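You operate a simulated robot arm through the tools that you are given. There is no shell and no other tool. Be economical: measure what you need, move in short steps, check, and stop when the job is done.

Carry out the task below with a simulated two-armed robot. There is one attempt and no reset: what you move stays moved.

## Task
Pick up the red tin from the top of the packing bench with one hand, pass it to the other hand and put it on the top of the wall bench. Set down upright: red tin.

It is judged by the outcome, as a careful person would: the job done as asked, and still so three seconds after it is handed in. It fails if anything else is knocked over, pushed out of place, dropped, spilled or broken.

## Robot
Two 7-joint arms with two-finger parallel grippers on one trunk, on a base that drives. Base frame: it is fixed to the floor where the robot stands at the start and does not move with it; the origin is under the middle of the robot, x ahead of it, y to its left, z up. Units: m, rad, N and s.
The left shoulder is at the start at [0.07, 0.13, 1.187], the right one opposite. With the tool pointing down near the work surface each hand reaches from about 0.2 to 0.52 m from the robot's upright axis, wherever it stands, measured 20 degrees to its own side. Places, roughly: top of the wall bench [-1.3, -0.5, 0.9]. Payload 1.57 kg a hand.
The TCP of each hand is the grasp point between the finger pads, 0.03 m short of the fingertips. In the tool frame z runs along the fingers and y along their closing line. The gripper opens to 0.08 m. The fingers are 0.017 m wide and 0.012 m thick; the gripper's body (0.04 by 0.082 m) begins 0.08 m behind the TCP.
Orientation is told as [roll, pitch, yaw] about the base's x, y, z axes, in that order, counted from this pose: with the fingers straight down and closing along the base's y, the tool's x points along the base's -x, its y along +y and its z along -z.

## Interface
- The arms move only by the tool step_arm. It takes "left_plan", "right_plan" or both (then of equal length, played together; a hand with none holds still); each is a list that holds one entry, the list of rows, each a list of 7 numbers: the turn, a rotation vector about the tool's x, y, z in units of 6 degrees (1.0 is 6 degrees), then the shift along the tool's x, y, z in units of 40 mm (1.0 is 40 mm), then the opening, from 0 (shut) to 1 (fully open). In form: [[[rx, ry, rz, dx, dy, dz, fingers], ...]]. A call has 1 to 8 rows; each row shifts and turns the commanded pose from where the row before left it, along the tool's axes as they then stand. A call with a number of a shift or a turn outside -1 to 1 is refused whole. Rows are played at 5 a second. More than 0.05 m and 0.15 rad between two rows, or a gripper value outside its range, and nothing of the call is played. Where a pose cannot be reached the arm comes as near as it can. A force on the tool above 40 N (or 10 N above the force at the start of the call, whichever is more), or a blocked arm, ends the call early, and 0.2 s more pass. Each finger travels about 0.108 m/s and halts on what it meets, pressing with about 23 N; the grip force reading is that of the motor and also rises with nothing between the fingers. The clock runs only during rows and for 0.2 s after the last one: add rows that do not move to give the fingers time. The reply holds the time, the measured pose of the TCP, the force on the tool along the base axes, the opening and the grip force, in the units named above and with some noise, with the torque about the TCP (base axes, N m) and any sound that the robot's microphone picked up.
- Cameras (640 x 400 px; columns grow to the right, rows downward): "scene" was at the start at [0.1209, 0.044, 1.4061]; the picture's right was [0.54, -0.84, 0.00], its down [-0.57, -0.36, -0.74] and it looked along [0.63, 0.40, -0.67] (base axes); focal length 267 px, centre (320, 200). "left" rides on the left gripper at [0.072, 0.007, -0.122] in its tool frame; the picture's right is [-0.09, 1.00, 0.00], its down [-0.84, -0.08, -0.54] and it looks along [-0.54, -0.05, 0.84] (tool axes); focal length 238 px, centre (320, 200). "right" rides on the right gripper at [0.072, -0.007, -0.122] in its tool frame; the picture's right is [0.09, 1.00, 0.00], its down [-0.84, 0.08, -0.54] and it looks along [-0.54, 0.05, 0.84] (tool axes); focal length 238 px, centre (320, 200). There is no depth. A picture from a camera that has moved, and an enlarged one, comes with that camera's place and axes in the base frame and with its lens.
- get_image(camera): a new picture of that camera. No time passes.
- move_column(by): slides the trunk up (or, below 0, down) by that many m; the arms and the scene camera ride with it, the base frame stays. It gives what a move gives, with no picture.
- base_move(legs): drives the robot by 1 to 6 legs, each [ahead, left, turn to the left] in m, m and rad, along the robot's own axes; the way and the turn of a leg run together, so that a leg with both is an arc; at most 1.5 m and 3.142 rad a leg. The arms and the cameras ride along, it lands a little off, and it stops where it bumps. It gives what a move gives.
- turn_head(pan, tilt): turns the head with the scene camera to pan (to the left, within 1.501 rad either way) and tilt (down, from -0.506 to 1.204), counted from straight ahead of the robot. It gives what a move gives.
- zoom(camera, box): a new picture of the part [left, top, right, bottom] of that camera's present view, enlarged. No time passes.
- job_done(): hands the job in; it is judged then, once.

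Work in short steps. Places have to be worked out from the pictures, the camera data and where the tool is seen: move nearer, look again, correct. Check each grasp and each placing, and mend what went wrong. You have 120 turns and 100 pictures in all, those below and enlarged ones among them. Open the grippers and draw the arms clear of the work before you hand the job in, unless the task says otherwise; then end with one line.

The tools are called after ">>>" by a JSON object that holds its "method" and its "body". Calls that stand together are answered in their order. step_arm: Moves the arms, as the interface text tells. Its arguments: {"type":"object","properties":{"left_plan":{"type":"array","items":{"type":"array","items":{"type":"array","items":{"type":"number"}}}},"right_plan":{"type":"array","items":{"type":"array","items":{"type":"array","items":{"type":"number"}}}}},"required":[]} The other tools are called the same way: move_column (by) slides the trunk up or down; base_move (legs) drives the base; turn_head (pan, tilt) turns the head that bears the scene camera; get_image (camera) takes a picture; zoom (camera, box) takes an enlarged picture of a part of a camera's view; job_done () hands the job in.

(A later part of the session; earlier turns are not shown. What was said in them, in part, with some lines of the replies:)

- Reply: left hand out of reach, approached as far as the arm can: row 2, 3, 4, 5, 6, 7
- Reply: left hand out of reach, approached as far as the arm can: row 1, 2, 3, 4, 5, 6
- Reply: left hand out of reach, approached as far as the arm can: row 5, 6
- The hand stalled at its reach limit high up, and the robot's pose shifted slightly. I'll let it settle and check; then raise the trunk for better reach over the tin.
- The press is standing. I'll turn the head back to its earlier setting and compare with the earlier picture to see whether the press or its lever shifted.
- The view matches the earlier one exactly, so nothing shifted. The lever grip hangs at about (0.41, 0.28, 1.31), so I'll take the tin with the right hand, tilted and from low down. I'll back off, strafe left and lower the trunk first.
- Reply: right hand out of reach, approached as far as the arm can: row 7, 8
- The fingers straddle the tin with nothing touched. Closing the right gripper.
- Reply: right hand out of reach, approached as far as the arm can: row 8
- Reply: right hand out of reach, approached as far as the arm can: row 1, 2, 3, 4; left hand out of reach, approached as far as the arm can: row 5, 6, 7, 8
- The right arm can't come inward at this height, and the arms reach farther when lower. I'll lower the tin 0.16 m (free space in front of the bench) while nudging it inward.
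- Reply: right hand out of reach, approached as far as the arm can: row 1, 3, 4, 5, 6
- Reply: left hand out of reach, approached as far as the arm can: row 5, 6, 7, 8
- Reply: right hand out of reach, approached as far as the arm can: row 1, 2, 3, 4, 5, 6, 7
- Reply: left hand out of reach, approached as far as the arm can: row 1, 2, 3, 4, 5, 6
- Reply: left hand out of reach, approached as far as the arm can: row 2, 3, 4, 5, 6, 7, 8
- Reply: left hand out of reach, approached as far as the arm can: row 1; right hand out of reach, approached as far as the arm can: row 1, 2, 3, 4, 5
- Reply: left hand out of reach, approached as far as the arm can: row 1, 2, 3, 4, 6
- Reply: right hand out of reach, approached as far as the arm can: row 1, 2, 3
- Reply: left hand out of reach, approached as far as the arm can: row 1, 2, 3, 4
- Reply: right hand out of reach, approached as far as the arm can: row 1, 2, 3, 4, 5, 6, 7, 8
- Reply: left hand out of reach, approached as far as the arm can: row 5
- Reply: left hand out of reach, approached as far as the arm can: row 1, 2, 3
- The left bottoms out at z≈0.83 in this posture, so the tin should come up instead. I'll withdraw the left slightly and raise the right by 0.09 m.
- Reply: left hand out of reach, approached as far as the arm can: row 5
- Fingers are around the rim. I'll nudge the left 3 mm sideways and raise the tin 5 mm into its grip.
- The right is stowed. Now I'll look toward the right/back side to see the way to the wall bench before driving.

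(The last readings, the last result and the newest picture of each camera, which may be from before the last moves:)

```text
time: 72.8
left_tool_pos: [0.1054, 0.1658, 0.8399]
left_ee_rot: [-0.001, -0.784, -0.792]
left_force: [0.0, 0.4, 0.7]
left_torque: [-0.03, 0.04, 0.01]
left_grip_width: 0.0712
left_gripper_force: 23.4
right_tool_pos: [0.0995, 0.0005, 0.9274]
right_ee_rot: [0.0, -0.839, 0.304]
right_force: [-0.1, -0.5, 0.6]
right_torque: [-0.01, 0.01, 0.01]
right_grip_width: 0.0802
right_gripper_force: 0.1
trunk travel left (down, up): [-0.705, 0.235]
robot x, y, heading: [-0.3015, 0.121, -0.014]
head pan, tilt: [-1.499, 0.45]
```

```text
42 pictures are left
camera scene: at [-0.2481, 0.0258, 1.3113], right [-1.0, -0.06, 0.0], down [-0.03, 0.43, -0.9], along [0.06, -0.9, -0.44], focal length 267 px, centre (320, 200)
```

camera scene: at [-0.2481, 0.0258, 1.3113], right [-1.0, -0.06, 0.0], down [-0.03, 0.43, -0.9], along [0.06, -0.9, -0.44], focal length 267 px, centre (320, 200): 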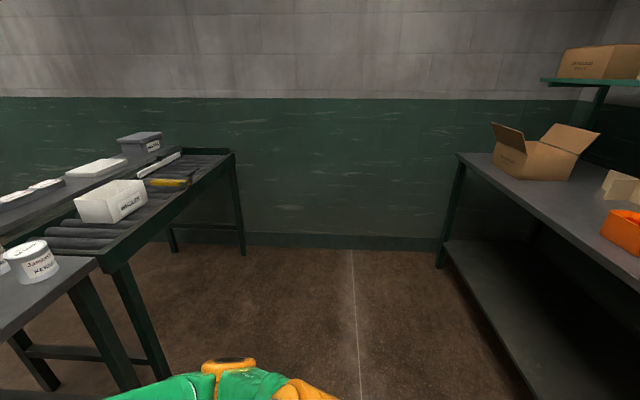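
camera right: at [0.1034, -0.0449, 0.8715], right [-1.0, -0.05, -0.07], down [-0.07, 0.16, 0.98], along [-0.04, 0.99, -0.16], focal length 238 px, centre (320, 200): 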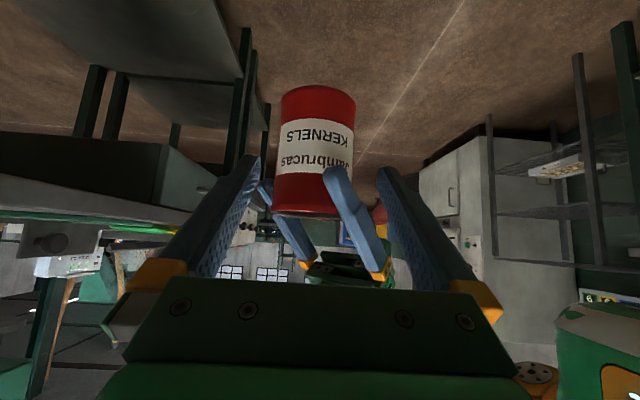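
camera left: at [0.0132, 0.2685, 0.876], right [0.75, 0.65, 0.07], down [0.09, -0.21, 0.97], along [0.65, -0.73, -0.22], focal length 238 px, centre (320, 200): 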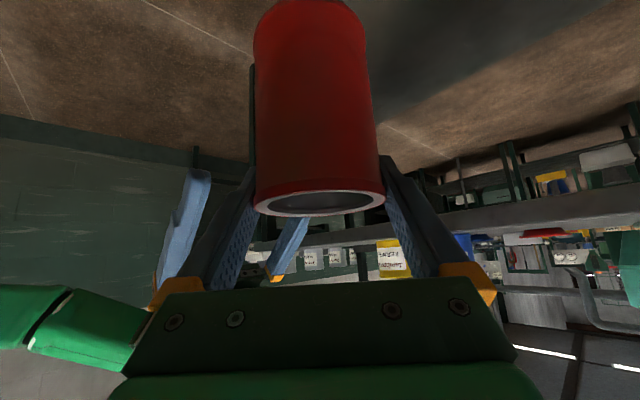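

The wall bench runs along the back wall with its front edge at x≈−0.93, facing +x, with a carton and an orange bin on it. There's room to turn on the spot, so I'll turn right in two steps.

>>> {"method": "base_move", "body": {"legs": [[0, 0, -1.57]]}}

>>> {"method": "turn_head", "body": {"pan": -1.2, "tilt": 0.5}}

>>> {"method": "get_image", "body": {"camera": "scene"}}

```text
time: 77.1
left_tool_pos: [-0.2642, -0.2905, 0.841]
left_ee_rot: [-0.001, -0.784, -2.383]
left_force: [0.0, 1.7, 0.1]
left_torque: [0.02, -0.02, -0.01]
left_grip_width: 0.0711
left_gripper_force: 23.1
right_tool_pos: [-0.4306, -0.2832, 0.9274]
right_ee_rot: [0.0, -0.838, -1.284]
right_force: [-0.3, -0.4, 0.7]
right_torque: [0.0, 0.04, 0.04]
right_grip_width: 0.0801
right_gripper_force: 0.1
trunk travel left (down, up): [-0.705, 0.235]
robot x, y, heading: [-0.3065, 0.1225, -1.595]
head pan, tilt: [-1.499, 0.45]
```

```text
time: 77.9
left_tool_pos: [-0.2644, -0.2911, 0.8407]
left_ee_rot: [0.0, -0.783, -2.382]
left_force: [-0.4, 0.9, 0.0]
left_torque: [0.02, 0.02, 0.0]
left_grip_width: 0.0708
left_gripper_force: 23.0
right_tool_pos: [-0.4296, -0.2828, 0.9287]
right_ee_rot: [0.002, -0.838, -1.283]
right_force: [0.3, -0.1, 0.4]
right_torque: [-0.01, 0.01, 0.04]
right_grip_width: 0.0801
right_gripper_force: 0.1
trunk travel left (down, up): [-0.705, 0.235]
robot x, y, heading: [-0.3041, 0.1205, -1.599]
head pan, tilt: [-1.201, 0.499]
```

```text
41 pictures are left
camera scene: at [-0.3914, 0.0373, 1.3068], right [-0.33, 0.94, 0.0], down [0.45, 0.16, -0.88], along [-0.83, -0.29, -0.48], focal length 267 px, centre (320, 200)
```

scene: 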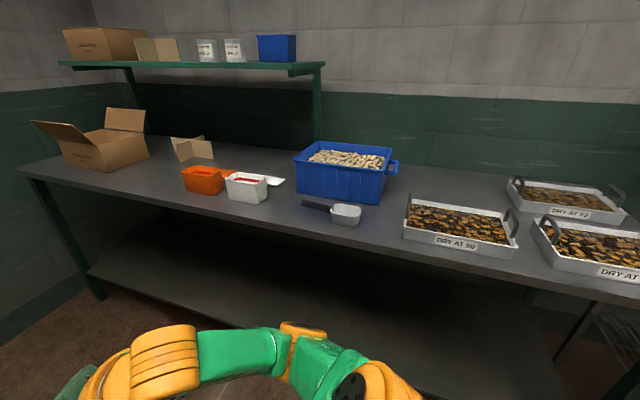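

There is free bench space between the carton and the orange bin, near (−1.03, −0.86). In this open spot I'll turn the left hand to point straight ahead (more compact) and pull the right hand back to a vertical stow.

>>> {"method": "step_arm", "body": {"left_plan": [[[-0.706, 0, -0.708, 0, 0, 0, 0], [-0.706, 0, -0.708, 0, 0, 0, 0], [-0.706, 0, -0.708, 0, 0, 0, 0], [-0.706, 0, -0.708, 0, 0, 0, 0], [-0.706, 0, -0.708, 0, 0, 0, 0], [-0.706, 0, -0.708, 0, 0, 0, 0], [-0.706, 0, -0.708, 0, 0, 0, 0], [0, 0, 0, 0, 0, 0, 0]]], "right_plan": [[[0, 1, 0, 0, -0.5, -0.3, 1], [0, 1, 0, 0, -0.5, -0.3, 1], [0, 1, 0, 0, -0.5, -0.3, 1], [0, 1, 0, 0, -0.5, 0, 1], [0, 1, 0, 0, -0.5, 0, 1], [0, 1, 0, 0.3, 0, 0, 1], [0, 1, 0, 0.4, 0, 0, 1], [0, 1, 0, 0.4, 0, 0, 1]]]}}

>>> {"method": "turn_head", "body": {"pan": 0.1, "tilt": 0.75}}

>>> {"method": "get_image", "body": {"camera": "scene"}}

>>> {"method": "get_image", "body": {"camera": "left"}}

```text
time: 79.7
left_tool_pos: [-0.2096, -0.2872, 0.8798]
left_ee_rot: [0.001, -0.784, -1.649]
left_force: [0.8, -0.3, -1.1]
left_torque: [0.0, -0.01, -0.03]
left_grip_width: 0.0712
left_gripper_force: 23.1
left hand out of reach, approached as far as the arm can: row 2, 3, 4, 5, 6, 7
right_tool_pos: [-0.5458, -0.2465, 0.9448]
right_ee_rot: [0.0, 0.002, -1.285]
right_force: [0.1, -0.1, -0.4]
right_torque: [0.03, -0.01, 0.0]
right_grip_width: 0.0803
right_gripper_force: 0.0
trunk travel left (down, up): [-0.705, 0.235]
robot x, y, heading: [-0.3058, 0.1186, -1.597]
head pan, tilt: [-1.201, 0.499]
```

```text
time: 81.1
left_tool_pos: [-0.2112, -0.2879, 0.8789]
left_ee_rot: [0.0, -0.785, -1.649]
left_force: [0.2, 0.9, -1.5]
left_torque: [0.0, 0.01, -0.02]
left_grip_width: 0.071
left_gripper_force: 22.9
right_tool_pos: [-0.5464, -0.2463, 0.9449]
right_ee_rot: [0.0, 0.001, -1.284]
right_force: [0.2, -0.1, 0.1]
right_torque: [0.01, 0.02, -0.06]
right_grip_width: 0.0796
right_gripper_force: 0.1
trunk travel left (down, up): [-0.705, 0.235]
robot x, y, heading: [-0.3051, 0.1189, -1.595]
head pan, tilt: [0.099, 0.75]
```

```text
40 pictures are left
camera scene: at [-0.2998, -0.0151, 1.2848], right [-1.0, -0.07, 0.0], down [-0.05, 0.68, -0.73], along [0.05, -0.73, -0.68], focal length 267 px, centre (320, 200)
```

scene: 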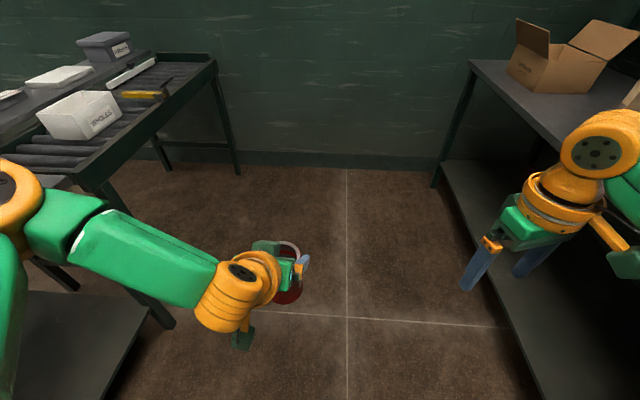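

```text
39 pictures are left
camera left: at [-0.1936, -0.1517, 0.9153], right [0.99, -0.14, 0.07], down [-0.09, -0.2, 0.97], along [-0.13, -0.97, -0.21], focal length 238 px, centre (320, 200)
```

left: 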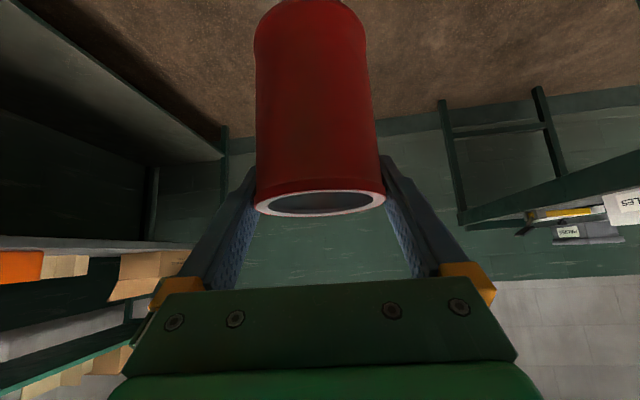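

Left now holds the tin pointing nearly straight ahead, at about 0.40 m ahead and 0.10 m left of the robot. I'll raise the trunk 0.2 m, then drive along the aisle to y≈−0.75.

>>> {"method": "move_column", "body": {"by": 0.2}}

>>> {"method": "base_move", "body": {"legs": [[0.875, 0, 0]]}}

>>> {"method": "turn_head", "body": {"pan": -0.9, "tilt": 0.6}}

>>> {"method": "get_image", "body": {"camera": "scene"}}

```text
time: 83.3
left_tool_pos: [-0.2105, -0.2881, 1.0793]
left_ee_rot: [0.002, -0.783, -1.649]
left_force: [-0.6, 0.4, 0.4]
left_torque: [-0.01, 0.0, -0.03]
left_grip_width: 0.0709
left_gripper_force: 23.2
right_tool_pos: [-0.5465, -0.2463, 1.1445]
right_ee_rot: [0.0, 0.001, -1.285]
right_force: [-0.1, 0.0, 0.0]
right_torque: [-0.03, -0.01, 0.01]
right_grip_width: 0.08
right_gripper_force: 0.1
trunk travel left (down, up): [-0.905, 0.035]
robot x, y, heading: [-0.3076, 0.117, -1.596]
head pan, tilt: [0.099, 0.75]
```

```text
time: 87.9
left_tool_pos: [-0.2238, -1.1597, 1.0797]
left_ee_rot: [0.001, -0.784, -1.636]
left_force: [0.1, 0.1, 0.3]
left_torque: [0.01, 0.05, -0.02]
left_grip_width: 0.0711
left_gripper_force: 22.7
right_tool_pos: [-0.5596, -1.1233, 1.1449]
right_ee_rot: [-0.001, 0.001, -1.271]
right_force: [0.2, 0.2, -0.2]
right_torque: [-0.05, 0.03, 0.03]
right_grip_width: 0.08
right_gripper_force: 0.2
trunk travel left (down, up): [-0.905, 0.035]
robot x, y, heading: [-0.3229, -0.7572, -1.585]
head pan, tilt: [0.099, 0.75]
```

```text
time: 89.2
left_tool_pos: [-0.2226, -1.1607, 1.079]
left_ee_rot: [0.0, -0.784, -1.635]
left_force: [-0.3, -0.3, -0.3]
left_torque: [0.0, 0.0, -0.01]
left_grip_width: 0.0709
left_gripper_force: 23.0
right_tool_pos: [-0.5591, -1.1245, 1.1447]
right_ee_rot: [-0.001, 0.001, -1.272]
right_force: [-0.3, -0.2, -0.8]
right_torque: [-0.01, -0.01, 0.0]
right_grip_width: 0.08
right_gripper_force: 0.0
trunk travel left (down, up): [-0.905, 0.035]
robot x, y, heading: [-0.3212, -0.7557, -1.585]
head pan, tilt: [-0.901, 0.6]
```

```text
38 pictures are left
camera scene: at [-0.3934, -0.8614, 1.4977], right [-0.61, 0.79, 0.0], down [0.45, 0.35, -0.82], along [-0.65, -0.5, -0.57], focal length 267 px, centre (320, 200)
```

scene: 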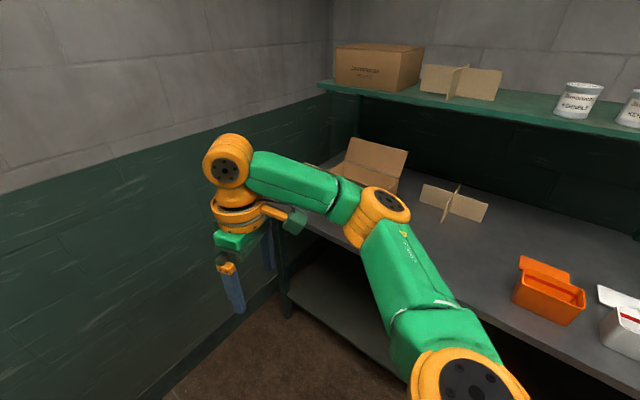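

The right elbow swings clear inside a ~0.55 m radius, so I'll turn right to face the wall bench.

>>> {"method": "base_move", "body": {"legs": [[0, 0, -1.556]]}}

>>> {"method": "turn_head", "body": {"pan": 0.1, "tilt": 0.75}}

>>> {"method": "get_image", "body": {"camera": "scene"}}

```text
time: 93.3
left_tool_pos: [-0.7251, -0.8711, 1.0799]
left_ee_rot: [0.0, -0.784, 3.111]
left_force: [0.6, -0.1, -0.7]
left_torque: [-0.01, -0.02, 0.0]
left_grip_width: 0.0705
left_gripper_force: 23.2
right_tool_pos: [-0.6997, -0.5332, 1.1441]
right_ee_rot: [-0.001, 0.001, -2.807]
right_force: [0.5, -0.3, 0.1]
right_torque: [-0.06, -0.01, 0.01]
right_grip_width: 0.0803
right_gripper_force: 0.0
trunk travel left (down, up): [-0.905, 0.035]
robot x, y, heading: [-0.3182, -0.7546, -3.123]
head pan, tilt: [-0.901, 0.6]
```

```text
time: 94.6
left_tool_pos: [-0.7249, -0.8689, 1.0787]
left_ee_rot: [0.0, -0.784, 3.112]
left_force: [-0.3, -0.9, -1.0]
left_torque: [-0.01, -0.03, 0.0]
left_grip_width: 0.0706
left_gripper_force: 23.4
right_tool_pos: [-0.7003, -0.5337, 1.1448]
right_ee_rot: [0.0, 0.0, -2.807]
right_force: [-0.5, -0.1, -0.4]
right_torque: [-0.01, 0.0, 0.0]
right_grip_width: 0.08
right_gripper_force: 0.1
trunk travel left (down, up): [-0.905, 0.035]
robot x, y, heading: [-0.3205, -0.7558, -3.12]
head pan, tilt: [0.099, 0.75]
```

```text
37 pictures are left
camera scene: at [-0.4554, -0.768, 1.4848], right [-0.12, 0.99, 0.0], down [0.68, 0.08, -0.73], along [-0.73, -0.09, -0.68], focal length 267 px, centre (320, 200)
```

scene: 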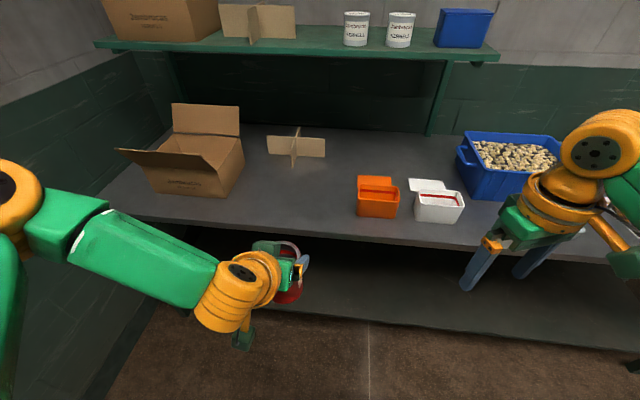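

Free spot confirmed: bench edge at x≈−0.95, carton right end at y≈−1.17, orange bin left end at y≈−0.72. I'll target (−1.03, −0.92), drawing the right hand back first and then driving in.

>>> {"method": "step_arm", "body": {"right_plan": [[[0, 0, 0, 0.8, 0, 0, 1], [0, 0, 0, 0.8, 0, 0, 1], [0, 0, 0, 0.4, 0, 0, 1], [0, 0, 0, 0, 0, 0, 1]]]}}

>>> {"method": "base_move", "body": {"legs": [[0, 0.045, 0], [0.25, 0, 0]]}}

>>> {"method": "get_image", "body": {"camera": "scene"}}

>>> {"method": "get_image", "body": {"camera": "left"}}

```text
time: 95.6
left_tool_pos: [-0.7251, -0.8694, 1.0796]
left_ee_rot: [0.001, -0.781, 3.11]
left_force: [0.3, -0.3, -0.9]
left_torque: [0.0, 0.0, -0.02]
left_grip_width: 0.0704
left_gripper_force: 23.0
right_tool_pos: [-0.6244, -0.5069, 1.1452]
right_ee_rot: [-0.001, 0.001, -2.806]
right_force: [-0.3, 0.0, 0.0]
right_torque: [-0.01, -0.02, -0.03]
right_grip_width: 0.0799
right_gripper_force: 0.0
trunk travel left (down, up): [-0.905, 0.035]
robot x, y, heading: [-0.3209, -0.7552, -3.122]
head pan, tilt: [0.099, 0.75]
```

```text
time: 97.9
left_tool_pos: [-0.9664, -0.9196, 1.0797]
left_ee_rot: [0.003, -0.785, 3.113]
left_force: [-0.1, 1.1, 0.2]
left_torque: [0.03, -0.01, 0.0]
left_grip_width: 0.0706
left_gripper_force: 23.0
right_tool_pos: [-0.8636, -0.5559, 1.1457]
right_ee_rot: [0.0, -0.004, -2.807]
right_force: [0.7, 0.1, 0.2]
right_torque: [-0.02, 0.02, -0.03]
right_grip_width: 0.0801
right_gripper_force: 0.0
trunk travel left (down, up): [-0.905, 0.035]
robot x, y, heading: [-0.5664, -0.8088, -3.126]
head pan, tilt: [0.099, 0.75]
```

```text
36 pictures are left
camera scene: at [-0.6955, -0.8175, 1.4852], right [-0.12, 0.99, 0.0], down [0.68, 0.08, -0.73], along [-0.73, -0.09, -0.68], focal length 267 px, centre (320, 200)
```

scene: 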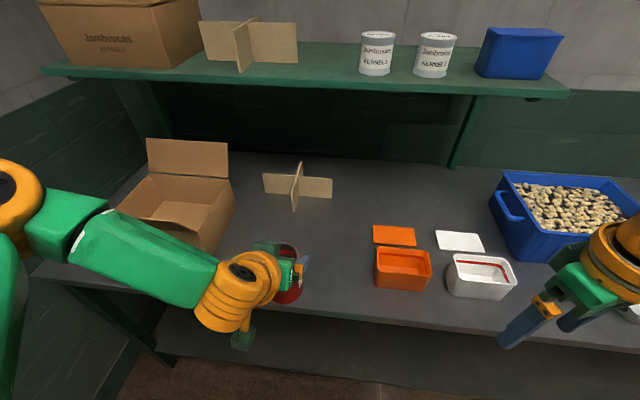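

```text
35 pictures are left
camera left: at [-0.8292, -0.9301, 1.1162], right [-0.09, -0.99, 0.07], down [-0.21, 0.08, 0.98], along [-0.97, 0.08, -0.21], focal length 238 px, centre (320, 200)
```

left: 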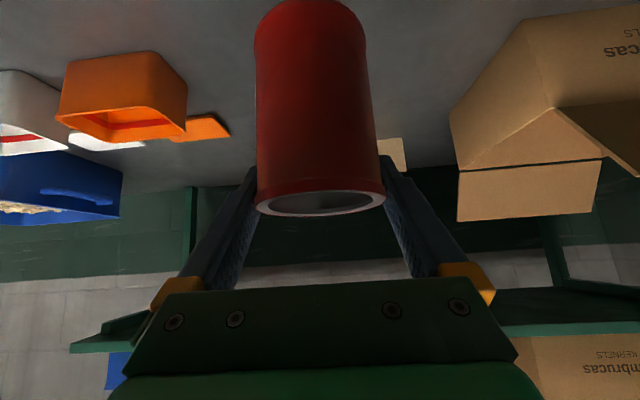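

Clear on all sides. I'll drive 0.07 m further so the tin is about 0.08 m inside the edge, then lower partway.

>>> {"method": "base_move", "body": {"legs": [[0.075, 0, 0]]}}

>>> {"method": "move_column", "body": {"by": -0.05}}

>>> {"method": "get_image", "body": {"camera": "left"}}

>>> {"method": "zoom", "body": {"camera": "scene", "box": [180, 180, 420, 330]}}

```text
time: 99.0
left_tool_pos: [-1.0363, -0.9233, 1.0824]
left_ee_rot: [0.001, -0.79, 3.116]
left_force: [0.5, 0.0, -0.1]
left_torque: [0.03, 0.03, -0.03]
left_grip_width: 0.0704
left_gripper_force: 22.9
right_tool_pos: [-0.9369, -0.5597, 1.1479]
right_ee_rot: [-0.001, -0.007, -2.803]
right_force: [1.0, -0.2, -0.2]
right_torque: [0.01, 0.06, 0.01]
right_grip_width: 0.0802
right_gripper_force: 0.0
trunk travel left (down, up): [-0.905, 0.035]
robot x, y, heading: [-0.6392, -0.8104, -3.118]
head pan, tilt: [0.099, 0.75]
```

```text
time: 99.9
left_tool_pos: [-1.0441, -0.9229, 1.0278]
left_ee_rot: [0.001, -0.782, 3.116]
left_force: [-0.2, 0.5, -1.4]
left_torque: [0.0, -0.03, 0.02]
left_grip_width: 0.0704
left_gripper_force: 22.8
right_tool_pos: [-0.9442, -0.559, 1.0948]
right_ee_rot: [0.0, 0.002, -2.803]
right_force: [0.1, -0.5, -0.6]
right_torque: [0.0, -0.01, 0.0]
right_grip_width: 0.08
right_gripper_force: 0.1
trunk travel left (down, up): [-0.855, 0.085]
robot x, y, heading: [-0.6428, -0.808, -3.119]
head pan, tilt: [0.099, 0.75]
```

```text
34 pictures are left
camera left: at [-0.9077, -0.9332, 1.065], right [-0.09, -0.99, 0.07], down [-0.21, 0.08, 0.97], along [-0.97, 0.08, -0.22], focal length 238 px, centre (320, 200)
```

left: 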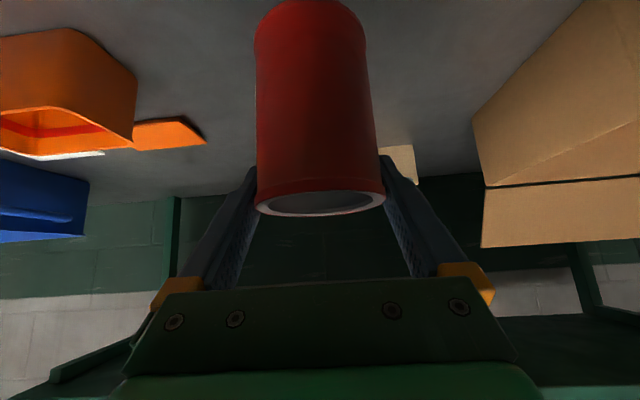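

```text
2.67 times, centred on (300, 255) of scene
camera zoom: at [-0.7758, -0.8204, 1.4346], right [-0.12, 0.99, 0.0], down [0.68, 0.08, -0.73], along [-0.72, -0.09, -0.68], focal length 713 px, centre (373, 53)
```

zoom: 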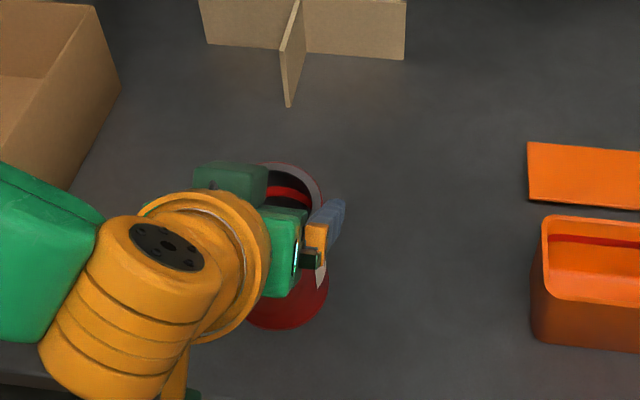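

The tin hangs over clear bench, its bottom at about z 0.93. Lowering with the trunk in small steps while watching the force.

>>> {"method": "move_column", "body": {"by": -0.018}}

>>> {"method": "get_image", "body": {"camera": "right"}}

>>> {"method": "zoom", "body": {"camera": "left", "box": [200, 0, 440, 150]}}

```text
time: 100.5
left_tool_pos: [-1.0437, -0.923, 1.0118]
left_ee_rot: [0.0, -0.781, 3.115]
left_force: [0.4, -0.1, -1.7]
left_torque: [0.01, -0.01, 0.02]
left_grip_width: 0.0703
left_gripper_force: 22.9
right_tool_pos: [-0.9442, -0.5585, 1.0782]
right_ee_rot: [0.0, 0.0, -2.801]
right_force: [0.1, -0.2, 0.4]
right_torque: [0.05, 0.02, 0.01]
right_grip_width: 0.0798
right_gripper_force: 0.1
trunk travel left (down, up): [-0.837, 0.103]
robot x, y, heading: [-0.6409, -0.8072, -3.12]
head pan, tilt: [0.099, 0.75]
```

```text
32 pictures are left
camera right: at [-0.8785, -0.5287, 1.2004], right [0.42, -0.91, 0.0], down [-0.76, -0.35, 0.54], along [-0.49, -0.23, -0.84], focal length 238 px, centre (320, 200)
```

right: 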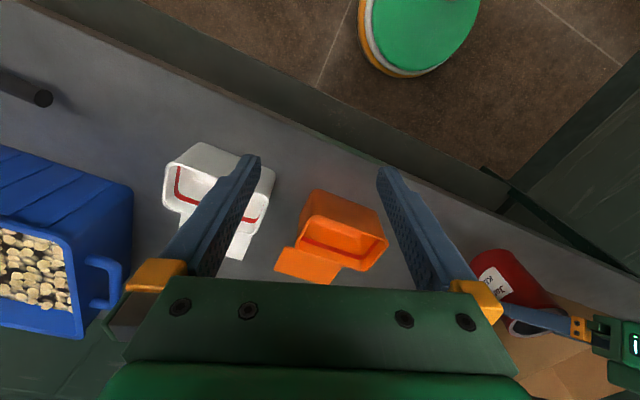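

```text
2.67 times, centred on (320, 75) of left
camera zoom: at [-0.907, -0.9332, 1.0472], right [-0.09, -0.99, 0.07], down [-0.21, 0.08, 0.97], along [-0.97, 0.08, -0.22], focal length 636 px, centre (320, 533)
```

zoom: 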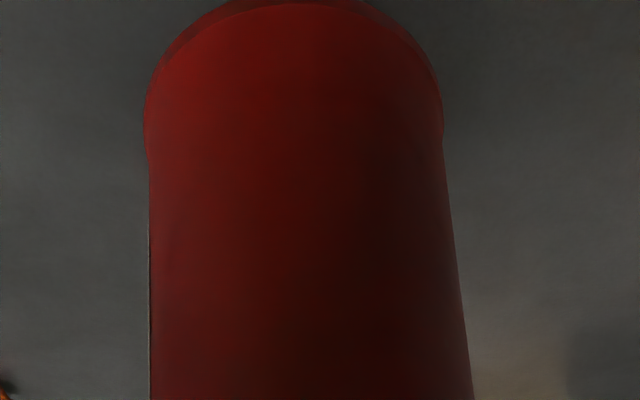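

No contact yet (bottom ≈0.914 by estimate). Continuing down a little at a time.

>>> {"method": "move_column", "body": {"by": -0.008}}

>>> {"method": "move_column", "body": {"by": -0.005}}

```text
time: 101.1
left_tool_pos: [-1.044, -0.9231, 1.0019]
left_ee_rot: [-0.002, -0.781, 3.116]
left_force: [0.1, 0.0, -0.1]
left_torque: [-0.04, -0.02, 0.01]
left_grip_width: 0.0705
left_gripper_force: 22.7
right_tool_pos: [-0.9434, -0.5589, 1.0691]
right_ee_rot: [0.0, 0.001, -2.803]
right_force: [0.5, 0.3, 0.7]
right_torque: [0.0, 0.02, 0.01]
right_grip_width: 0.0801
right_gripper_force: 0.0
trunk travel left (down, up): [-0.829, 0.111]
robot x, y, heading: [-0.6445, -0.8078, -3.116]
head pan, tilt: [0.099, 0.75]
```

```text
time: 101.6
left_tool_pos: [-1.0437, -0.9223, 0.9984]
left_ee_rot: [-0.001, -0.784, 3.116]
left_force: [0.2, -0.4, -1.2]
left_torque: [-0.03, 0.03, -0.02]
left_grip_width: 0.0704
left_gripper_force: 23.2
right_tool_pos: [-0.9432, -0.56, 1.0635]
right_ee_rot: [-0.001, -0.001, -2.804]
right_force: [-0.7, -0.1, -0.1]
right_torque: [0.0, 0.01, 0.0]
right_grip_width: 0.0799
right_gripper_force: 0.0
trunk travel left (down, up): [-0.824, 0.116]
robot x, y, heading: [-0.6407, -0.8128, -3.118]
head pan, tilt: [0.099, 0.75]
```

>>> {"method": "move_column", "body": {"by": -0.004}}

>>> {"method": "zoom", "body": {"camera": "right", "box": [440, 200, 640, 340]}}

```text
time: 102.2
left_tool_pos: [-1.0439, -0.9232, 0.995]
left_ee_rot: [0.001, -0.783, 3.115]
left_force: [0.5, 0.2, -1.0]
left_torque: [0.01, 0.02, 0.02]
left_grip_width: 0.0705
left_gripper_force: 22.9
right_tool_pos: [-0.9448, -0.5581, 1.0597]
right_ee_rot: [0.0, 0.0, -2.802]
right_force: [-0.2, 0.3, 0.3]
right_torque: [0.01, 0.02, -0.01]
right_grip_width: 0.08
right_gripper_force: 0.0
trunk travel left (down, up): [-0.82, 0.12]
robot x, y, heading: [-0.6428, -0.8091, -3.113]
head pan, tilt: [0.099, 0.75]
```

```text
2.86 times, centred on (540, 270) of right
camera zoom: at [-0.8782, -0.5286, 1.1835], right [0.42, -0.91, 0.0], down [-0.76, -0.35, 0.54], along [-0.49, -0.23, -0.84], focal length 681 px, centre (-309, 0)
```

zoom: 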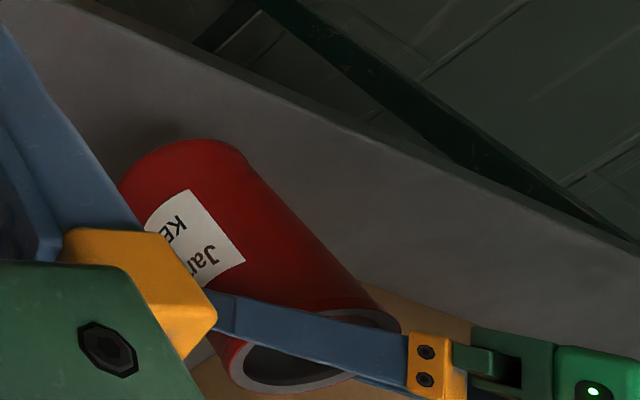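

>>> {"method": "move_column", "body": {"by": -0.004}}

>>> {"method": "move_column", "body": {"by": -0.004}}

```text
time: 102.7
left_tool_pos: [-1.0442, -0.9243, 0.9903]
left_ee_rot: [-0.002, -0.782, 3.115]
left_force: [-0.7, -0.1, -1.0]
left_torque: [-0.03, 0.0, 0.0]
left_grip_width: 0.0701
left_gripper_force: 22.5
right_tool_pos: [-0.9436, -0.5582, 1.0556]
right_ee_rot: [0.0, 0.0, -2.803]
right_force: [0.6, -0.6, -0.2]
right_torque: [-0.01, 0.01, 0.0]
right_grip_width: 0.08
right_gripper_force: 0.0
trunk travel left (down, up): [-0.816, 0.124]
robot x, y, heading: [-0.6423, -0.8079, -3.116]
head pan, tilt: [0.099, 0.75]
```

```text
time: 103.2
left_tool_pos: [-1.044, -0.9233, 0.985]
left_ee_rot: [0.0, -0.784, 3.114]
left_force: [0.5, -0.7, -0.8]
left_torque: [0.03, 0.01, -0.03]
left_grip_width: 0.0702
left_gripper_force: 22.6
right_tool_pos: [-0.944, -0.5601, 1.052]
right_ee_rot: [-0.001, -0.002, -2.803]
right_force: [0.0, 0.0, -0.4]
right_torque: [0.01, 0.0, -0.01]
right_grip_width: 0.0798
right_gripper_force: 0.1
trunk travel left (down, up): [-0.812, 0.128]
robot x, y, heading: [-0.6414, -0.807, -3.118]
head pan, tilt: [0.099, 0.75]
```

Still no contact. Triangulating the orange lid gives a bench top near 0.855, so the front edge is also nearer than I thought. I'll look closely at the edge before placing.

>>> {"method": "turn_head", "body": {"pan": 0.1, "tilt": 1.0}}

>>> {"method": "get_image", "body": {"camera": "scene"}}

>>> {"method": "get_image", "body": {"camera": "right"}}

```text
time: 104.0
left_tool_pos: [-1.0428, -0.9226, 0.9865]
left_ee_rot: [-0.001, -0.784, 3.116]
left_force: [-0.4, 0.8, -0.1]
left_torque: [0.01, 0.0, 0.02]
left_grip_width: 0.0703
left_gripper_force: 23.5
right_tool_pos: [-0.9441, -0.5589, 1.0522]
right_ee_rot: [-0.002, -0.001, -2.804]
right_force: [0.8, 1.0, 0.7]
right_torque: [0.03, -0.02, 0.02]
right_grip_width: 0.0798
right_gripper_force: 0.1
trunk travel left (down, up): [-0.812, 0.128]
robot x, y, heading: [-0.6406, -0.8083, -3.123]
head pan, tilt: [0.099, 1.0]
```

```text
29 pictures are left
camera scene: at [-0.7612, -0.8188, 1.3728], right [-0.12, 0.99, 0.0], down [0.83, 0.1, -0.54], along [-0.54, -0.07, -0.84], focal length 267 px, centre (320, 200)
```

scene: 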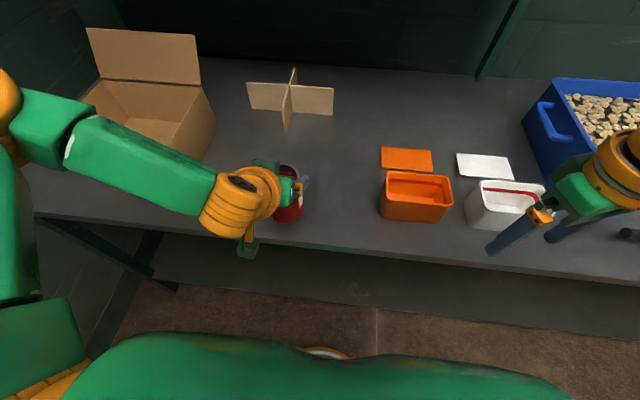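

```text
28 pictures are left
camera right: at [-0.8779, -0.5287, 1.1756], right [0.42, -0.91, 0.0], down [-0.76, -0.35, 0.54], along [-0.49, -0.23, -0.84], focal length 238 px, centre (320, 200)
```

right: 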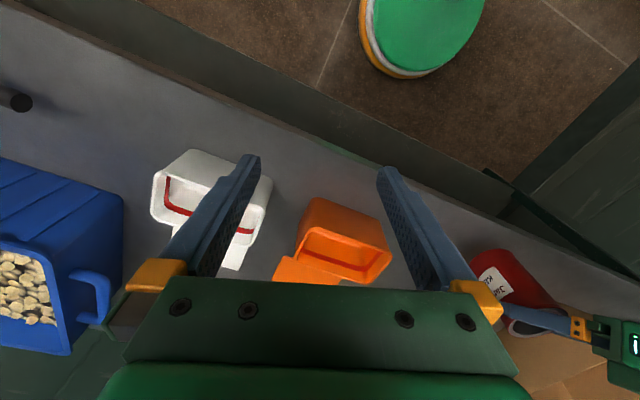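

The edge is at x≈−0.972, so the tin's near side is only ~3 cm inside. I'll extend the arm 5 cm further over the bench at this height.

>>> {"method": "step_arm", "body": {"left_plan": [[[0, 0, 0, -0.3, 0, 0.3, 0], [0, 0, 0, -0.3, 0, 0.3, 0], [0, 0, 0, -0.3, 0, 0.3, 0], [0, 0, 0, 0, 0, 0, 0]]]}}

>>> {"method": "get_image", "body": {"camera": "scene"}}

```text
time: 105.0
left_tool_pos: [-1.0925, -0.9298, 0.9923]
left_ee_rot: [0.001, -0.783, 3.115]
left_force: [-0.5, 0.5, -1.0]
left_torque: [0.0, 0.03, 0.0]
left_grip_width: 0.0704
left_gripper_force: 22.4
left hand out of reach, approached as far as the arm can: row 2, 3
right_tool_pos: [-0.9428, -0.558, 1.0521]
right_ee_rot: [0.0, 0.001, -2.803]
right_force: [-0.5, 0.0, 0.0]
right_torque: [0.01, -0.02, -0.05]
right_grip_width: 0.0798
right_gripper_force: 0.0
trunk travel left (down, up): [-0.812, 0.128]
robot x, y, heading: [-0.6461, -0.8089, -3.117]
head pan, tilt: [0.099, 1.0]
```

```text
27 pictures are left
camera scene: at [-0.7612, -0.8188, 1.3727], right [-0.12, 0.99, 0.0], down [0.84, 0.1, -0.54], along [-0.54, -0.07, -0.84], focal length 267 px, centre (320, 200)
```

scene: 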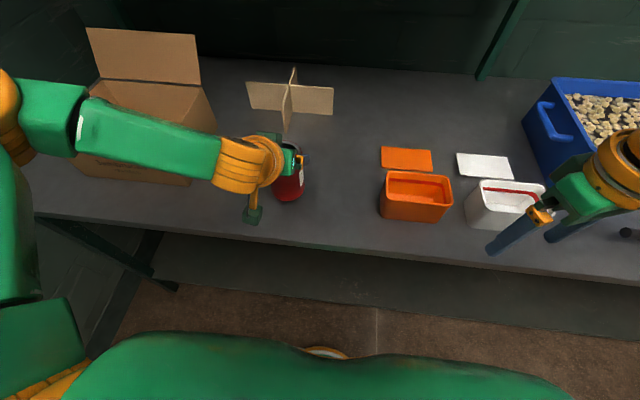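

The tin is well inside the edge now. Before lowering I want to check the left forearm against the carton's open flap.

>>> {"method": "get_image", "body": {"camera": "left"}}

>>> {"method": "turn_head", "body": {"pan": 0.7, "tilt": 0.8}}

>>> {"method": "get_image", "body": {"camera": "scene"}}

```text
26 pictures are left
camera left: at [-0.9551, -0.9392, 1.0275], right [-0.09, -0.99, 0.06], down [-0.21, 0.08, 0.97], along [-0.97, 0.08, -0.21], focal length 238 px, centre (320, 200)
```

left: 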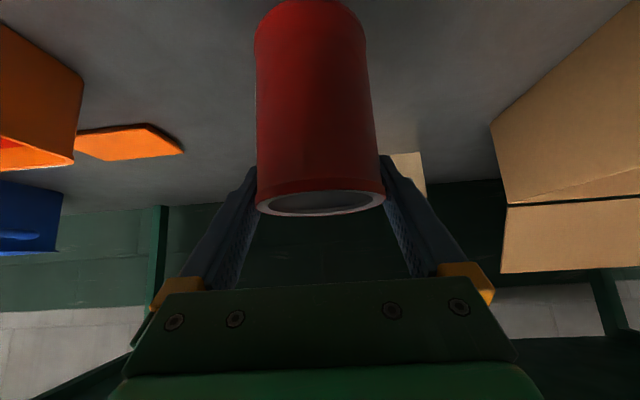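

```text
time: 106.0
left_tool_pos: [-1.0914, -0.9275, 0.9921]
left_ee_rot: [-0.001, -0.782, 3.115]
left_force: [0.0, -0.5, -0.9]
left_torque: [0.0, -0.01, -0.01]
left_grip_width: 0.0701
left_gripper_force: 22.8
right_tool_pos: [-0.9428, -0.5593, 1.0512]
right_ee_rot: [-0.001, 0.0, -2.802]
right_force: [0.8, 0.2, -0.7]
right_torque: [-0.01, -0.01, 0.01]
right_grip_width: 0.08
right_gripper_force: 0.2
trunk travel left (down, up): [-0.812, 0.128]
robot x, y, heading: [-0.6382, -0.8099, -3.115]
head pan, tilt: [0.7, 0.799]
```

```text
25 pictures are left
camera scene: at [-0.7526, -0.8635, 1.3878], right [-0.66, 0.75, 0.0], down [0.54, 0.47, -0.7], along [-0.52, -0.46, -0.72], focal length 267 px, centre (320, 200)
```

scene: 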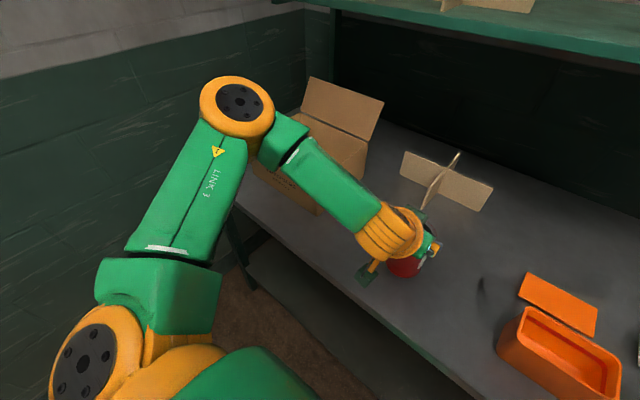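

The carton's front flap sticks out to about (−1.01, y < −1.2, z≈1.08), close under the left elbow. I'll strafe 0.08 m away from the carton (there is still ~0.09 m to the orange bin) before lowering.

>>> {"method": "base_move", "body": {"legs": [[0, -0.08, 0]]}}

>>> {"method": "get_image", "body": {"camera": "scene"}}

>>> {"method": "get_image", "body": {"camera": "left"}}

```text
time: 107.1
left_tool_pos: [-1.093, -0.8533, 0.9916]
left_ee_rot: [-0.007, -0.786, 3.118]
left_force: [0.6, -0.4, -0.5]
left_torque: [-0.01, -0.04, -0.01]
left_grip_width: 0.07
left_gripper_force: 22.8
right_tool_pos: [-0.9448, -0.482, 1.0542]
right_ee_rot: [-0.003, 0.002, -2.804]
right_force: [0.0, -1.1, -0.3]
right_torque: [0.03, 0.02, -0.04]
right_grip_width: 0.0802
right_gripper_force: 0.0
trunk travel left (down, up): [-0.812, 0.128]
robot x, y, heading: [-0.6451, -0.7262, -3.115]
head pan, tilt: [0.7, 0.799]
```

```text
24 pictures are left
camera scene: at [-0.7542, -0.7896, 1.3876], right [-0.66, 0.75, 0.0], down [0.54, 0.48, -0.69], along [-0.52, -0.46, -0.72], focal length 267 px, centre (320, 200)
```

scene: 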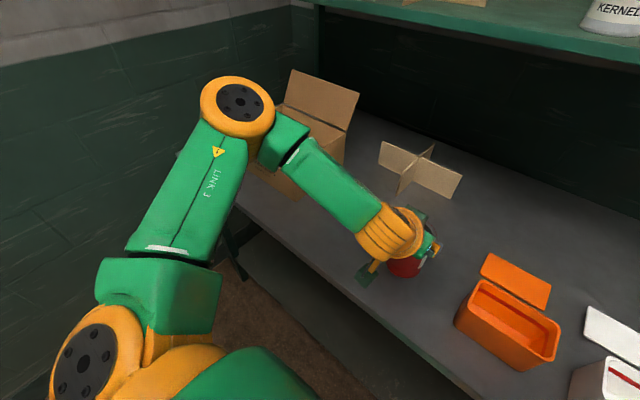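

```text
23 pictures are left
camera left: at [-0.9567, -0.8634, 1.0269], right [-0.09, -0.99, 0.06], down [-0.21, 0.08, 0.97], along [-0.97, 0.08, -0.21], focal length 238 px, centre (320, 200)
```

left: 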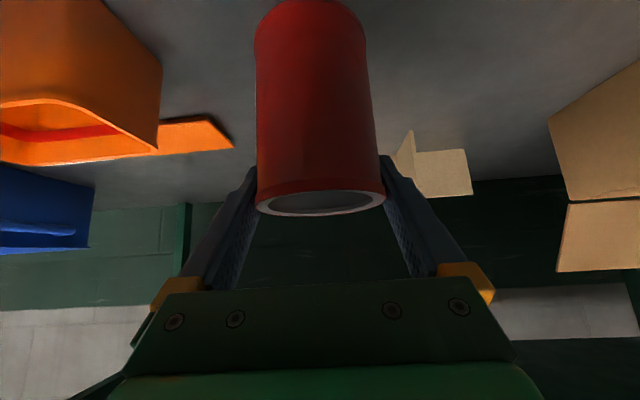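

Good. A further 3 cm shift gives the elbow more margin while leaving ~6 cm to the orange bin; then I'll lower step by step.

>>> {"method": "base_move", "body": {"legs": [[0, -0.03, 0]]}}

>>> {"method": "move_column", "body": {"by": -0.025}}

>>> {"method": "get_image", "body": {"camera": "scene"}}

>>> {"method": "get_image", "body": {"camera": "right"}}

```text
time: 107.9
left_tool_pos: [-1.094, -0.8227, 0.9908]
left_ee_rot: [-0.006, -0.783, 3.119]
left_force: [-0.1, -0.4, 0.2]
left_torque: [-0.01, 0.01, -0.01]
left_grip_width: 0.0701
left_gripper_force: 23.6
right_tool_pos: [-0.9454, -0.4544, 1.0535]
right_ee_rot: [-0.004, 0.003, -2.804]
right_force: [0.6, -0.3, -0.4]
right_torque: [0.05, -0.03, 0.0]
right_grip_width: 0.0798
right_gripper_force: 0.2
trunk travel left (down, up): [-0.812, 0.128]
robot x, y, heading: [-0.644, -0.699, -3.115]
head pan, tilt: [0.7, 0.799]
```

```text
time: 108.6
left_tool_pos: [-1.0938, -0.8194, 0.9661]
left_ee_rot: [-0.003, -0.782, 3.116]
left_force: [-0.8, 0.2, -0.3]
left_torque: [0.01, 0.0, -0.01]
left_grip_width: 0.0703
left_gripper_force: 23.4
right_tool_pos: [-0.9462, -0.4499, 1.0293]
right_ee_rot: [0.0, 0.001, -2.804]
right_force: [-0.4, -0.4, -0.1]
right_torque: [0.01, 0.0, -0.02]
right_grip_width: 0.0799
right_gripper_force: 0.1
trunk travel left (down, up): [-0.787, 0.153]
robot x, y, heading: [-0.6463, -0.7014, -3.118]
head pan, tilt: [0.7, 0.799]
```

```text
22 pictures are left
camera scene: at [-0.7551, -0.7553, 1.3627], right [-0.66, 0.75, 0.0], down [0.54, 0.48, -0.7], along [-0.52, -0.46, -0.72], focal length 267 px, centre (320, 200)
```

scene: 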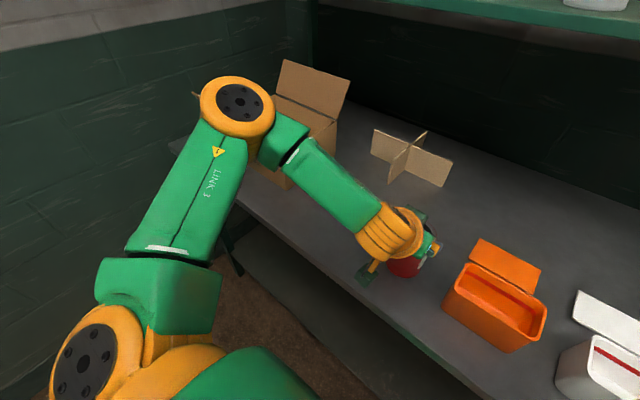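

```text
21 pictures are left
camera right: at [-0.8805, -0.4203, 1.1506], right [0.42, -0.91, 0.0], down [-0.76, -0.35, 0.54], along [-0.49, -0.23, -0.84], focal length 238 px, centre (320, 200)
```

right: 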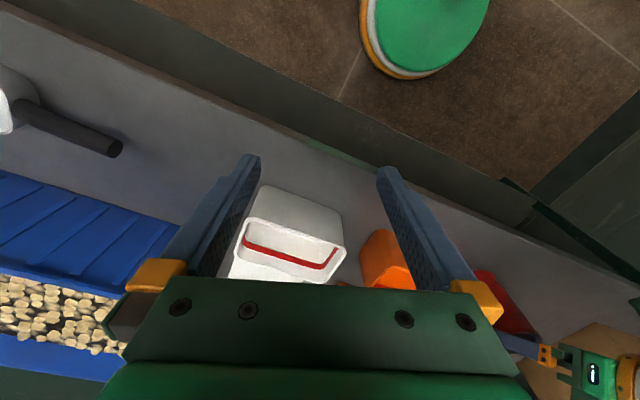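

Bottom is now at about 0.869 with all clearances fine. Lowering in 4–5 mm steps and watching force.

>>> {"method": "move_column", "body": {"by": -0.006}}

>>> {"method": "move_column", "body": {"by": -0.004}}

```text
time: 109.2
left_tool_pos: [-1.0943, -0.8201, 0.9612]
left_ee_rot: [-0.001, -0.782, 3.117]
left_force: [0.0, -0.5, -0.7]
left_torque: [0.02, 0.01, 0.01]
left_grip_width: 0.0701
left_gripper_force: 22.7
right_tool_pos: [-0.9469, -0.4503, 1.0211]
right_ee_rot: [0.0, 0.002, -2.802]
right_force: [0.7, 0.0, -0.2]
right_torque: [-0.03, 0.04, 0.0]
right_grip_width: 0.08
right_gripper_force: 0.0
trunk travel left (down, up): [-0.781, 0.159]
robot x, y, heading: [-0.6444, -0.6987, -3.112]
head pan, tilt: [0.7, 0.799]
```

```text
time: 109.7
left_tool_pos: [-1.0943, -0.8208, 0.9567]
left_ee_rot: [-0.002, -0.784, 3.115]
left_force: [-0.2, 0.1, -0.7]
left_torque: [0.01, -0.03, 0.01]
left_grip_width: 0.0703
left_gripper_force: 23.3
right_tool_pos: [-0.9462, -0.4503, 1.0183]
right_ee_rot: [-0.001, 0.0, -2.805]
right_force: [0.3, -0.2, -1.2]
right_torque: [0.0, -0.02, -0.05]
right_grip_width: 0.0801
right_gripper_force: 0.0
trunk travel left (down, up): [-0.777, 0.163]
robot x, y, heading: [-0.6417, -0.6987, -3.119]
head pan, tilt: [0.7, 0.799]
```

>>> {"method": "move_column", "body": {"by": -0.003}}

>>> {"method": "zoom", "body": {"camera": "scene", "box": [340, 190, 500, 310]}}

```text
time: 110.2
left_tool_pos: [-1.0932, -0.821, 0.9542]
left_ee_rot: [0.0, -0.787, 3.116]
left_force: [-2.9, -0.9, 11.4]
left_torque: [-0.07, -0.19, 0.0]
left_grip_width: 0.0704
left_gripper_force: 23.7
right_tool_pos: [-0.9455, -0.45, 1.0157]
right_ee_rot: [0.002, -0.001, -2.804]
right_force: [0.2, -0.1, -0.4]
right_torque: [0.02, 0.0, 0.02]
right_grip_width: 0.08
right_gripper_force: 0.0
trunk travel left (down, up): [-0.774, 0.166]
robot x, y, heading: [-0.6435, -0.6985, -3.117]
head pan, tilt: [0.7, 0.799]
```

```text
3.33 times, centred on (420, 250) of scene
camera zoom: at [-0.7534, -0.7546, 1.3502], right [-0.66, 0.75, 0.0], down [0.54, 0.47, -0.7], along [-0.52, -0.46, -0.72], focal length 891 px, centre (-13, 33)
```

zoom: 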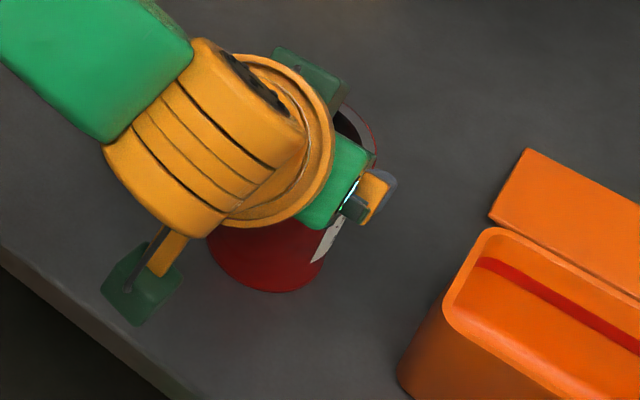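

Contact: 11 N upward with the tin seated on the bench. Opening the left gripper without moving.

>>> {"method": "step_arm", "body": {"left_plan": [[[0, 0, 0, 0, 0, 0, 0.4], [0, 0, 0, 0, 0, 0, 0.8], [0, 0, 0, 0, 0, 0, 1], [0, 0, 0, 0, 0, 0, 1], [0, 0, 0, 0, 0, 0, 1]]]}}

>>> {"method": "get_image", "body": {"camera": "left"}}

```text
time: 111.4
left_tool_pos: [-1.0949, -0.8207, 0.9527]
left_ee_rot: [0.001, -0.783, 3.115]
left_force: [-0.2, -0.4, 0.2]
left_torque: [-0.01, 0.01, 0.0]
left_grip_width: 0.08
left_gripper_force: 0.0
right_tool_pos: [-0.9454, -0.4508, 1.0161]
right_ee_rot: [0.001, -0.001, -2.801]
right_force: [0.4, 0.0, 0.0]
right_torque: [0.02, -0.02, -0.01]
right_grip_width: 0.0799
right_gripper_force: 0.0
trunk travel left (down, up): [-0.774, 0.166]
robot x, y, heading: [-0.6471, -0.6978, -3.116]
head pan, tilt: [0.7, 0.799]
```

```text
19 pictures are left
camera left: at [-0.9574, -0.8305, 0.9893], right [-0.09, -0.99, 0.06], down [-0.21, 0.08, 0.97], along [-0.97, 0.08, -0.22], focal length 238 px, centre (320, 200)
```

left: 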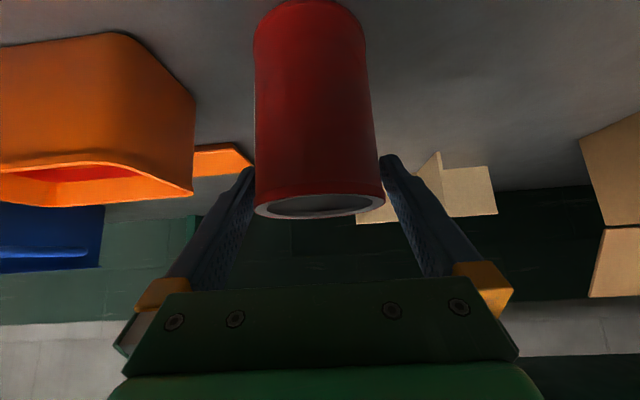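

Released; the tin stands. I'll nudge 1.5 mm to centre the fingers, then withdraw along the finger axis, up and back.

>>> {"method": "step_arm", "body": {"left_plan": [[[0, 0, 0, 0, -0.04, 0, 1], [0, 0, 0, 0, 0, -0.2, 1], [0, 0, 0, 0, 0, -0.3, 1], [0, 0, 0, 0, 0, -0.4, 1], [0, 0, 0, 0, 0, -0.5, 1], [0, 0, 0, 0, 0, -0.6, 1], [0, 0, 0, 0, 0, 0, 1]]]}}

>>> {"method": "get_image", "body": {"camera": "left"}}

>>> {"method": "get_image", "body": {"camera": "scene"}}

```text
time: 113.0
left_tool_pos: [-1.0376, -0.8194, 1.0087]
left_ee_rot: [0.0, -0.781, 3.115]
left_force: [-0.5, -0.5, 0.9]
left_torque: [0.02, -0.02, -0.02]
left_grip_width: 0.0799
left_gripper_force: 0.0
right_tool_pos: [-0.9468, -0.4502, 1.0138]
right_ee_rot: [0.0, -0.001, -2.802]
right_force: [0.1, 0.3, 0.6]
right_torque: [0.01, 0.01, -0.03]
right_grip_width: 0.0801
right_gripper_force: 0.1
trunk travel left (down, up): [-0.774, 0.166]
robot x, y, heading: [-0.6459, -0.6982, -3.122]
head pan, tilt: [0.7, 0.799]
```

```text
18 pictures are left
camera left: at [-0.9003, -0.8301, 1.0448], right [-0.09, -0.99, 0.06], down [-0.21, 0.08, 0.97], along [-0.97, 0.08, -0.22], focal length 238 px, centre (320, 200)
```

left: 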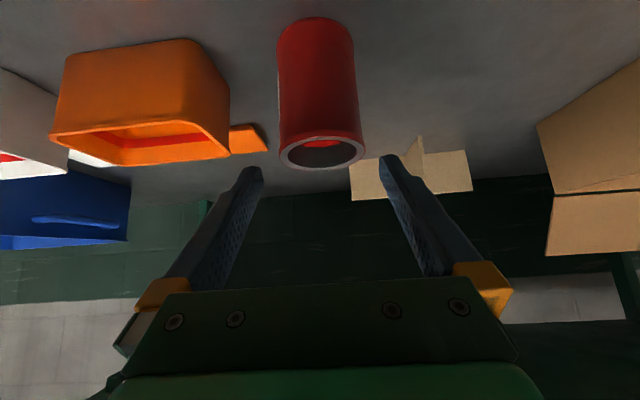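

```text
17 pictures are left
camera scene: at [-0.7552, -0.7549, 1.3498], right [-0.66, 0.75, 0.0], down [0.54, 0.47, -0.7], along [-0.52, -0.46, -0.72], focal length 267 px, centre (320, 200)
```

scene: 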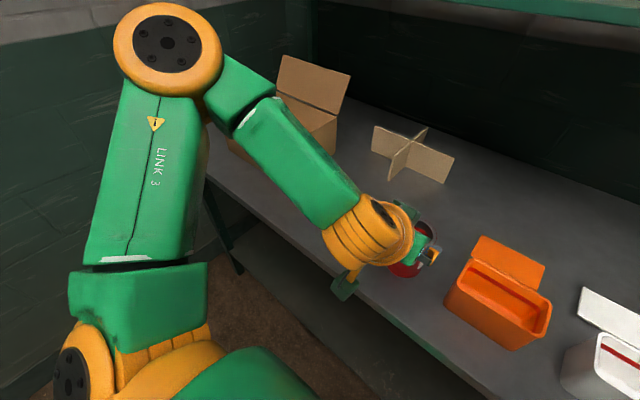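

The tin stands upright and free. I'll withdraw a little more, raise the trunk slightly and back the base away.

>>> {"method": "step_arm", "body": {"left_plan": [[[0, 0, 0, 0, 0, -0.6, 1], [0, 0, 0, 0, 0, -0.6, 1], [0, 0, 0, 0, 0, 0, 1]]]}}

>>> {"method": "base_move", "body": {"legs": [[-0.28, 0, 0]]}}

>>> {"method": "turn_head", "body": {"pan": 0.1, "tilt": 0.7}}

>>> {"method": "get_image", "body": {"camera": "scene"}}

>>> {"method": "get_image", "body": {"camera": "left"}}

```text
time: 113.8
left_tool_pos: [-1.0083, -0.8193, 1.0457]
left_ee_rot: [-0.001, -0.777, 3.117]
left_force: [-0.4, 0.8, 0.3]
left_torque: [0.02, 0.02, 0.0]
left_grip_width: 0.0801
left_gripper_force: 0.1
left hand out of reach, approached as far as the arm can: row 2
right_tool_pos: [-0.9474, -0.4507, 1.015]
right_ee_rot: [-0.001, 0.0, -2.803]
right_force: [-0.9, 0.4, 0.2]
right_torque: [0.02, -0.01, 0.01]
right_grip_width: 0.08
right_gripper_force: 0.1
trunk travel left (down, up): [-0.774, 0.166]
robot x, y, heading: [-0.6423, -0.6977, -3.121]
head pan, tilt: [0.7, 0.799]
```

```text
time: 115.8
left_tool_pos: [-0.7335, -0.8131, 1.0466]
left_ee_rot: [-0.001, -0.779, 3.115]
left_force: [0.5, -0.5, 0.3]
left_torque: [0.02, 0.02, 0.02]
left_grip_width: 0.08
left_gripper_force: 0.1
right_tool_pos: [-0.6699, -0.4426, 1.0134]
right_ee_rot: [-0.001, 0.002, -2.803]
right_force: [0.1, 0.3, 0.6]
right_torque: [0.0, 0.02, 0.0]
right_grip_width: 0.0798
right_gripper_force: 0.1
trunk travel left (down, up): [-0.774, 0.166]
robot x, y, heading: [-0.3655, -0.6945, -3.122]
head pan, tilt: [0.7, 0.799]
```

```text
time: 116.8
left_tool_pos: [-0.732, -0.8135, 1.0471]
left_ee_rot: [0.0, -0.781, 3.115]
left_force: [0.0, -1.2, -0.1]
left_torque: [0.01, -0.04, 0.01]
left_grip_width: 0.08
left_gripper_force: 0.2
right_tool_pos: [-0.6673, -0.4439, 1.0143]
right_ee_rot: [0.0, -0.001, -2.805]
right_force: [0.2, 0.8, -0.3]
right_torque: [0.02, -0.02, -0.01]
right_grip_width: 0.08
right_gripper_force: 0.2
trunk travel left (down, up): [-0.774, 0.166]
robot x, y, heading: [-0.3672, -0.6935, -3.122]
head pan, tilt: [0.099, 0.7]
```

```text
16 pictures are left
camera scene: at [-0.5013, -0.7054, 1.3581], right [-0.12, 0.99, 0.0], down [0.64, 0.08, -0.76], along [-0.76, -0.09, -0.64], focal length 267 px, centre (320, 200)
```

scene: 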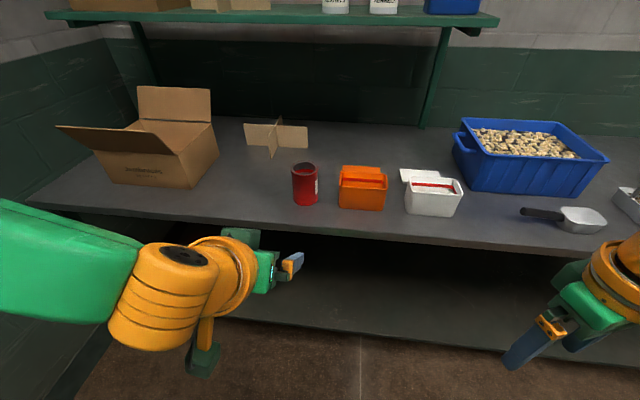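

```text
15 pictures are left
camera left: at [-0.5959, -0.823, 1.083], right [-0.09, -0.99, 0.07], down [-0.21, 0.08, 0.97], along [-0.97, 0.08, -0.22], focal length 238 px, centre (320, 200)
```

left: 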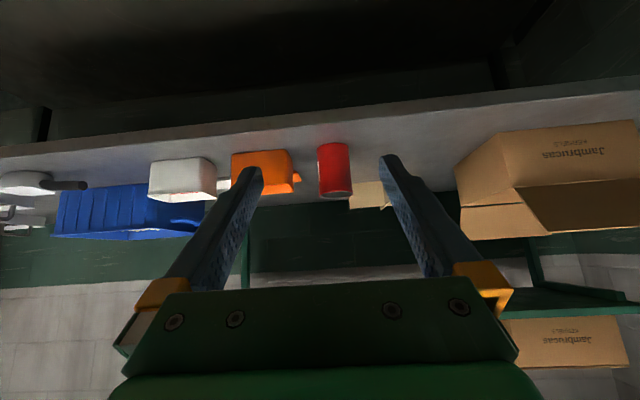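

The red tin stands upright on the wall bench, nothing else has moved, and both grippers are open with the arms clear. Handing in.

>>> {"method": "job_done", "body": {}}

```text
The job is handed in.
```

The right hand picked up the red tin from the packing bench and passed it to the left, which set it upright on the wall bench; the job is handed in, and the last pictures show nothing else there moved.
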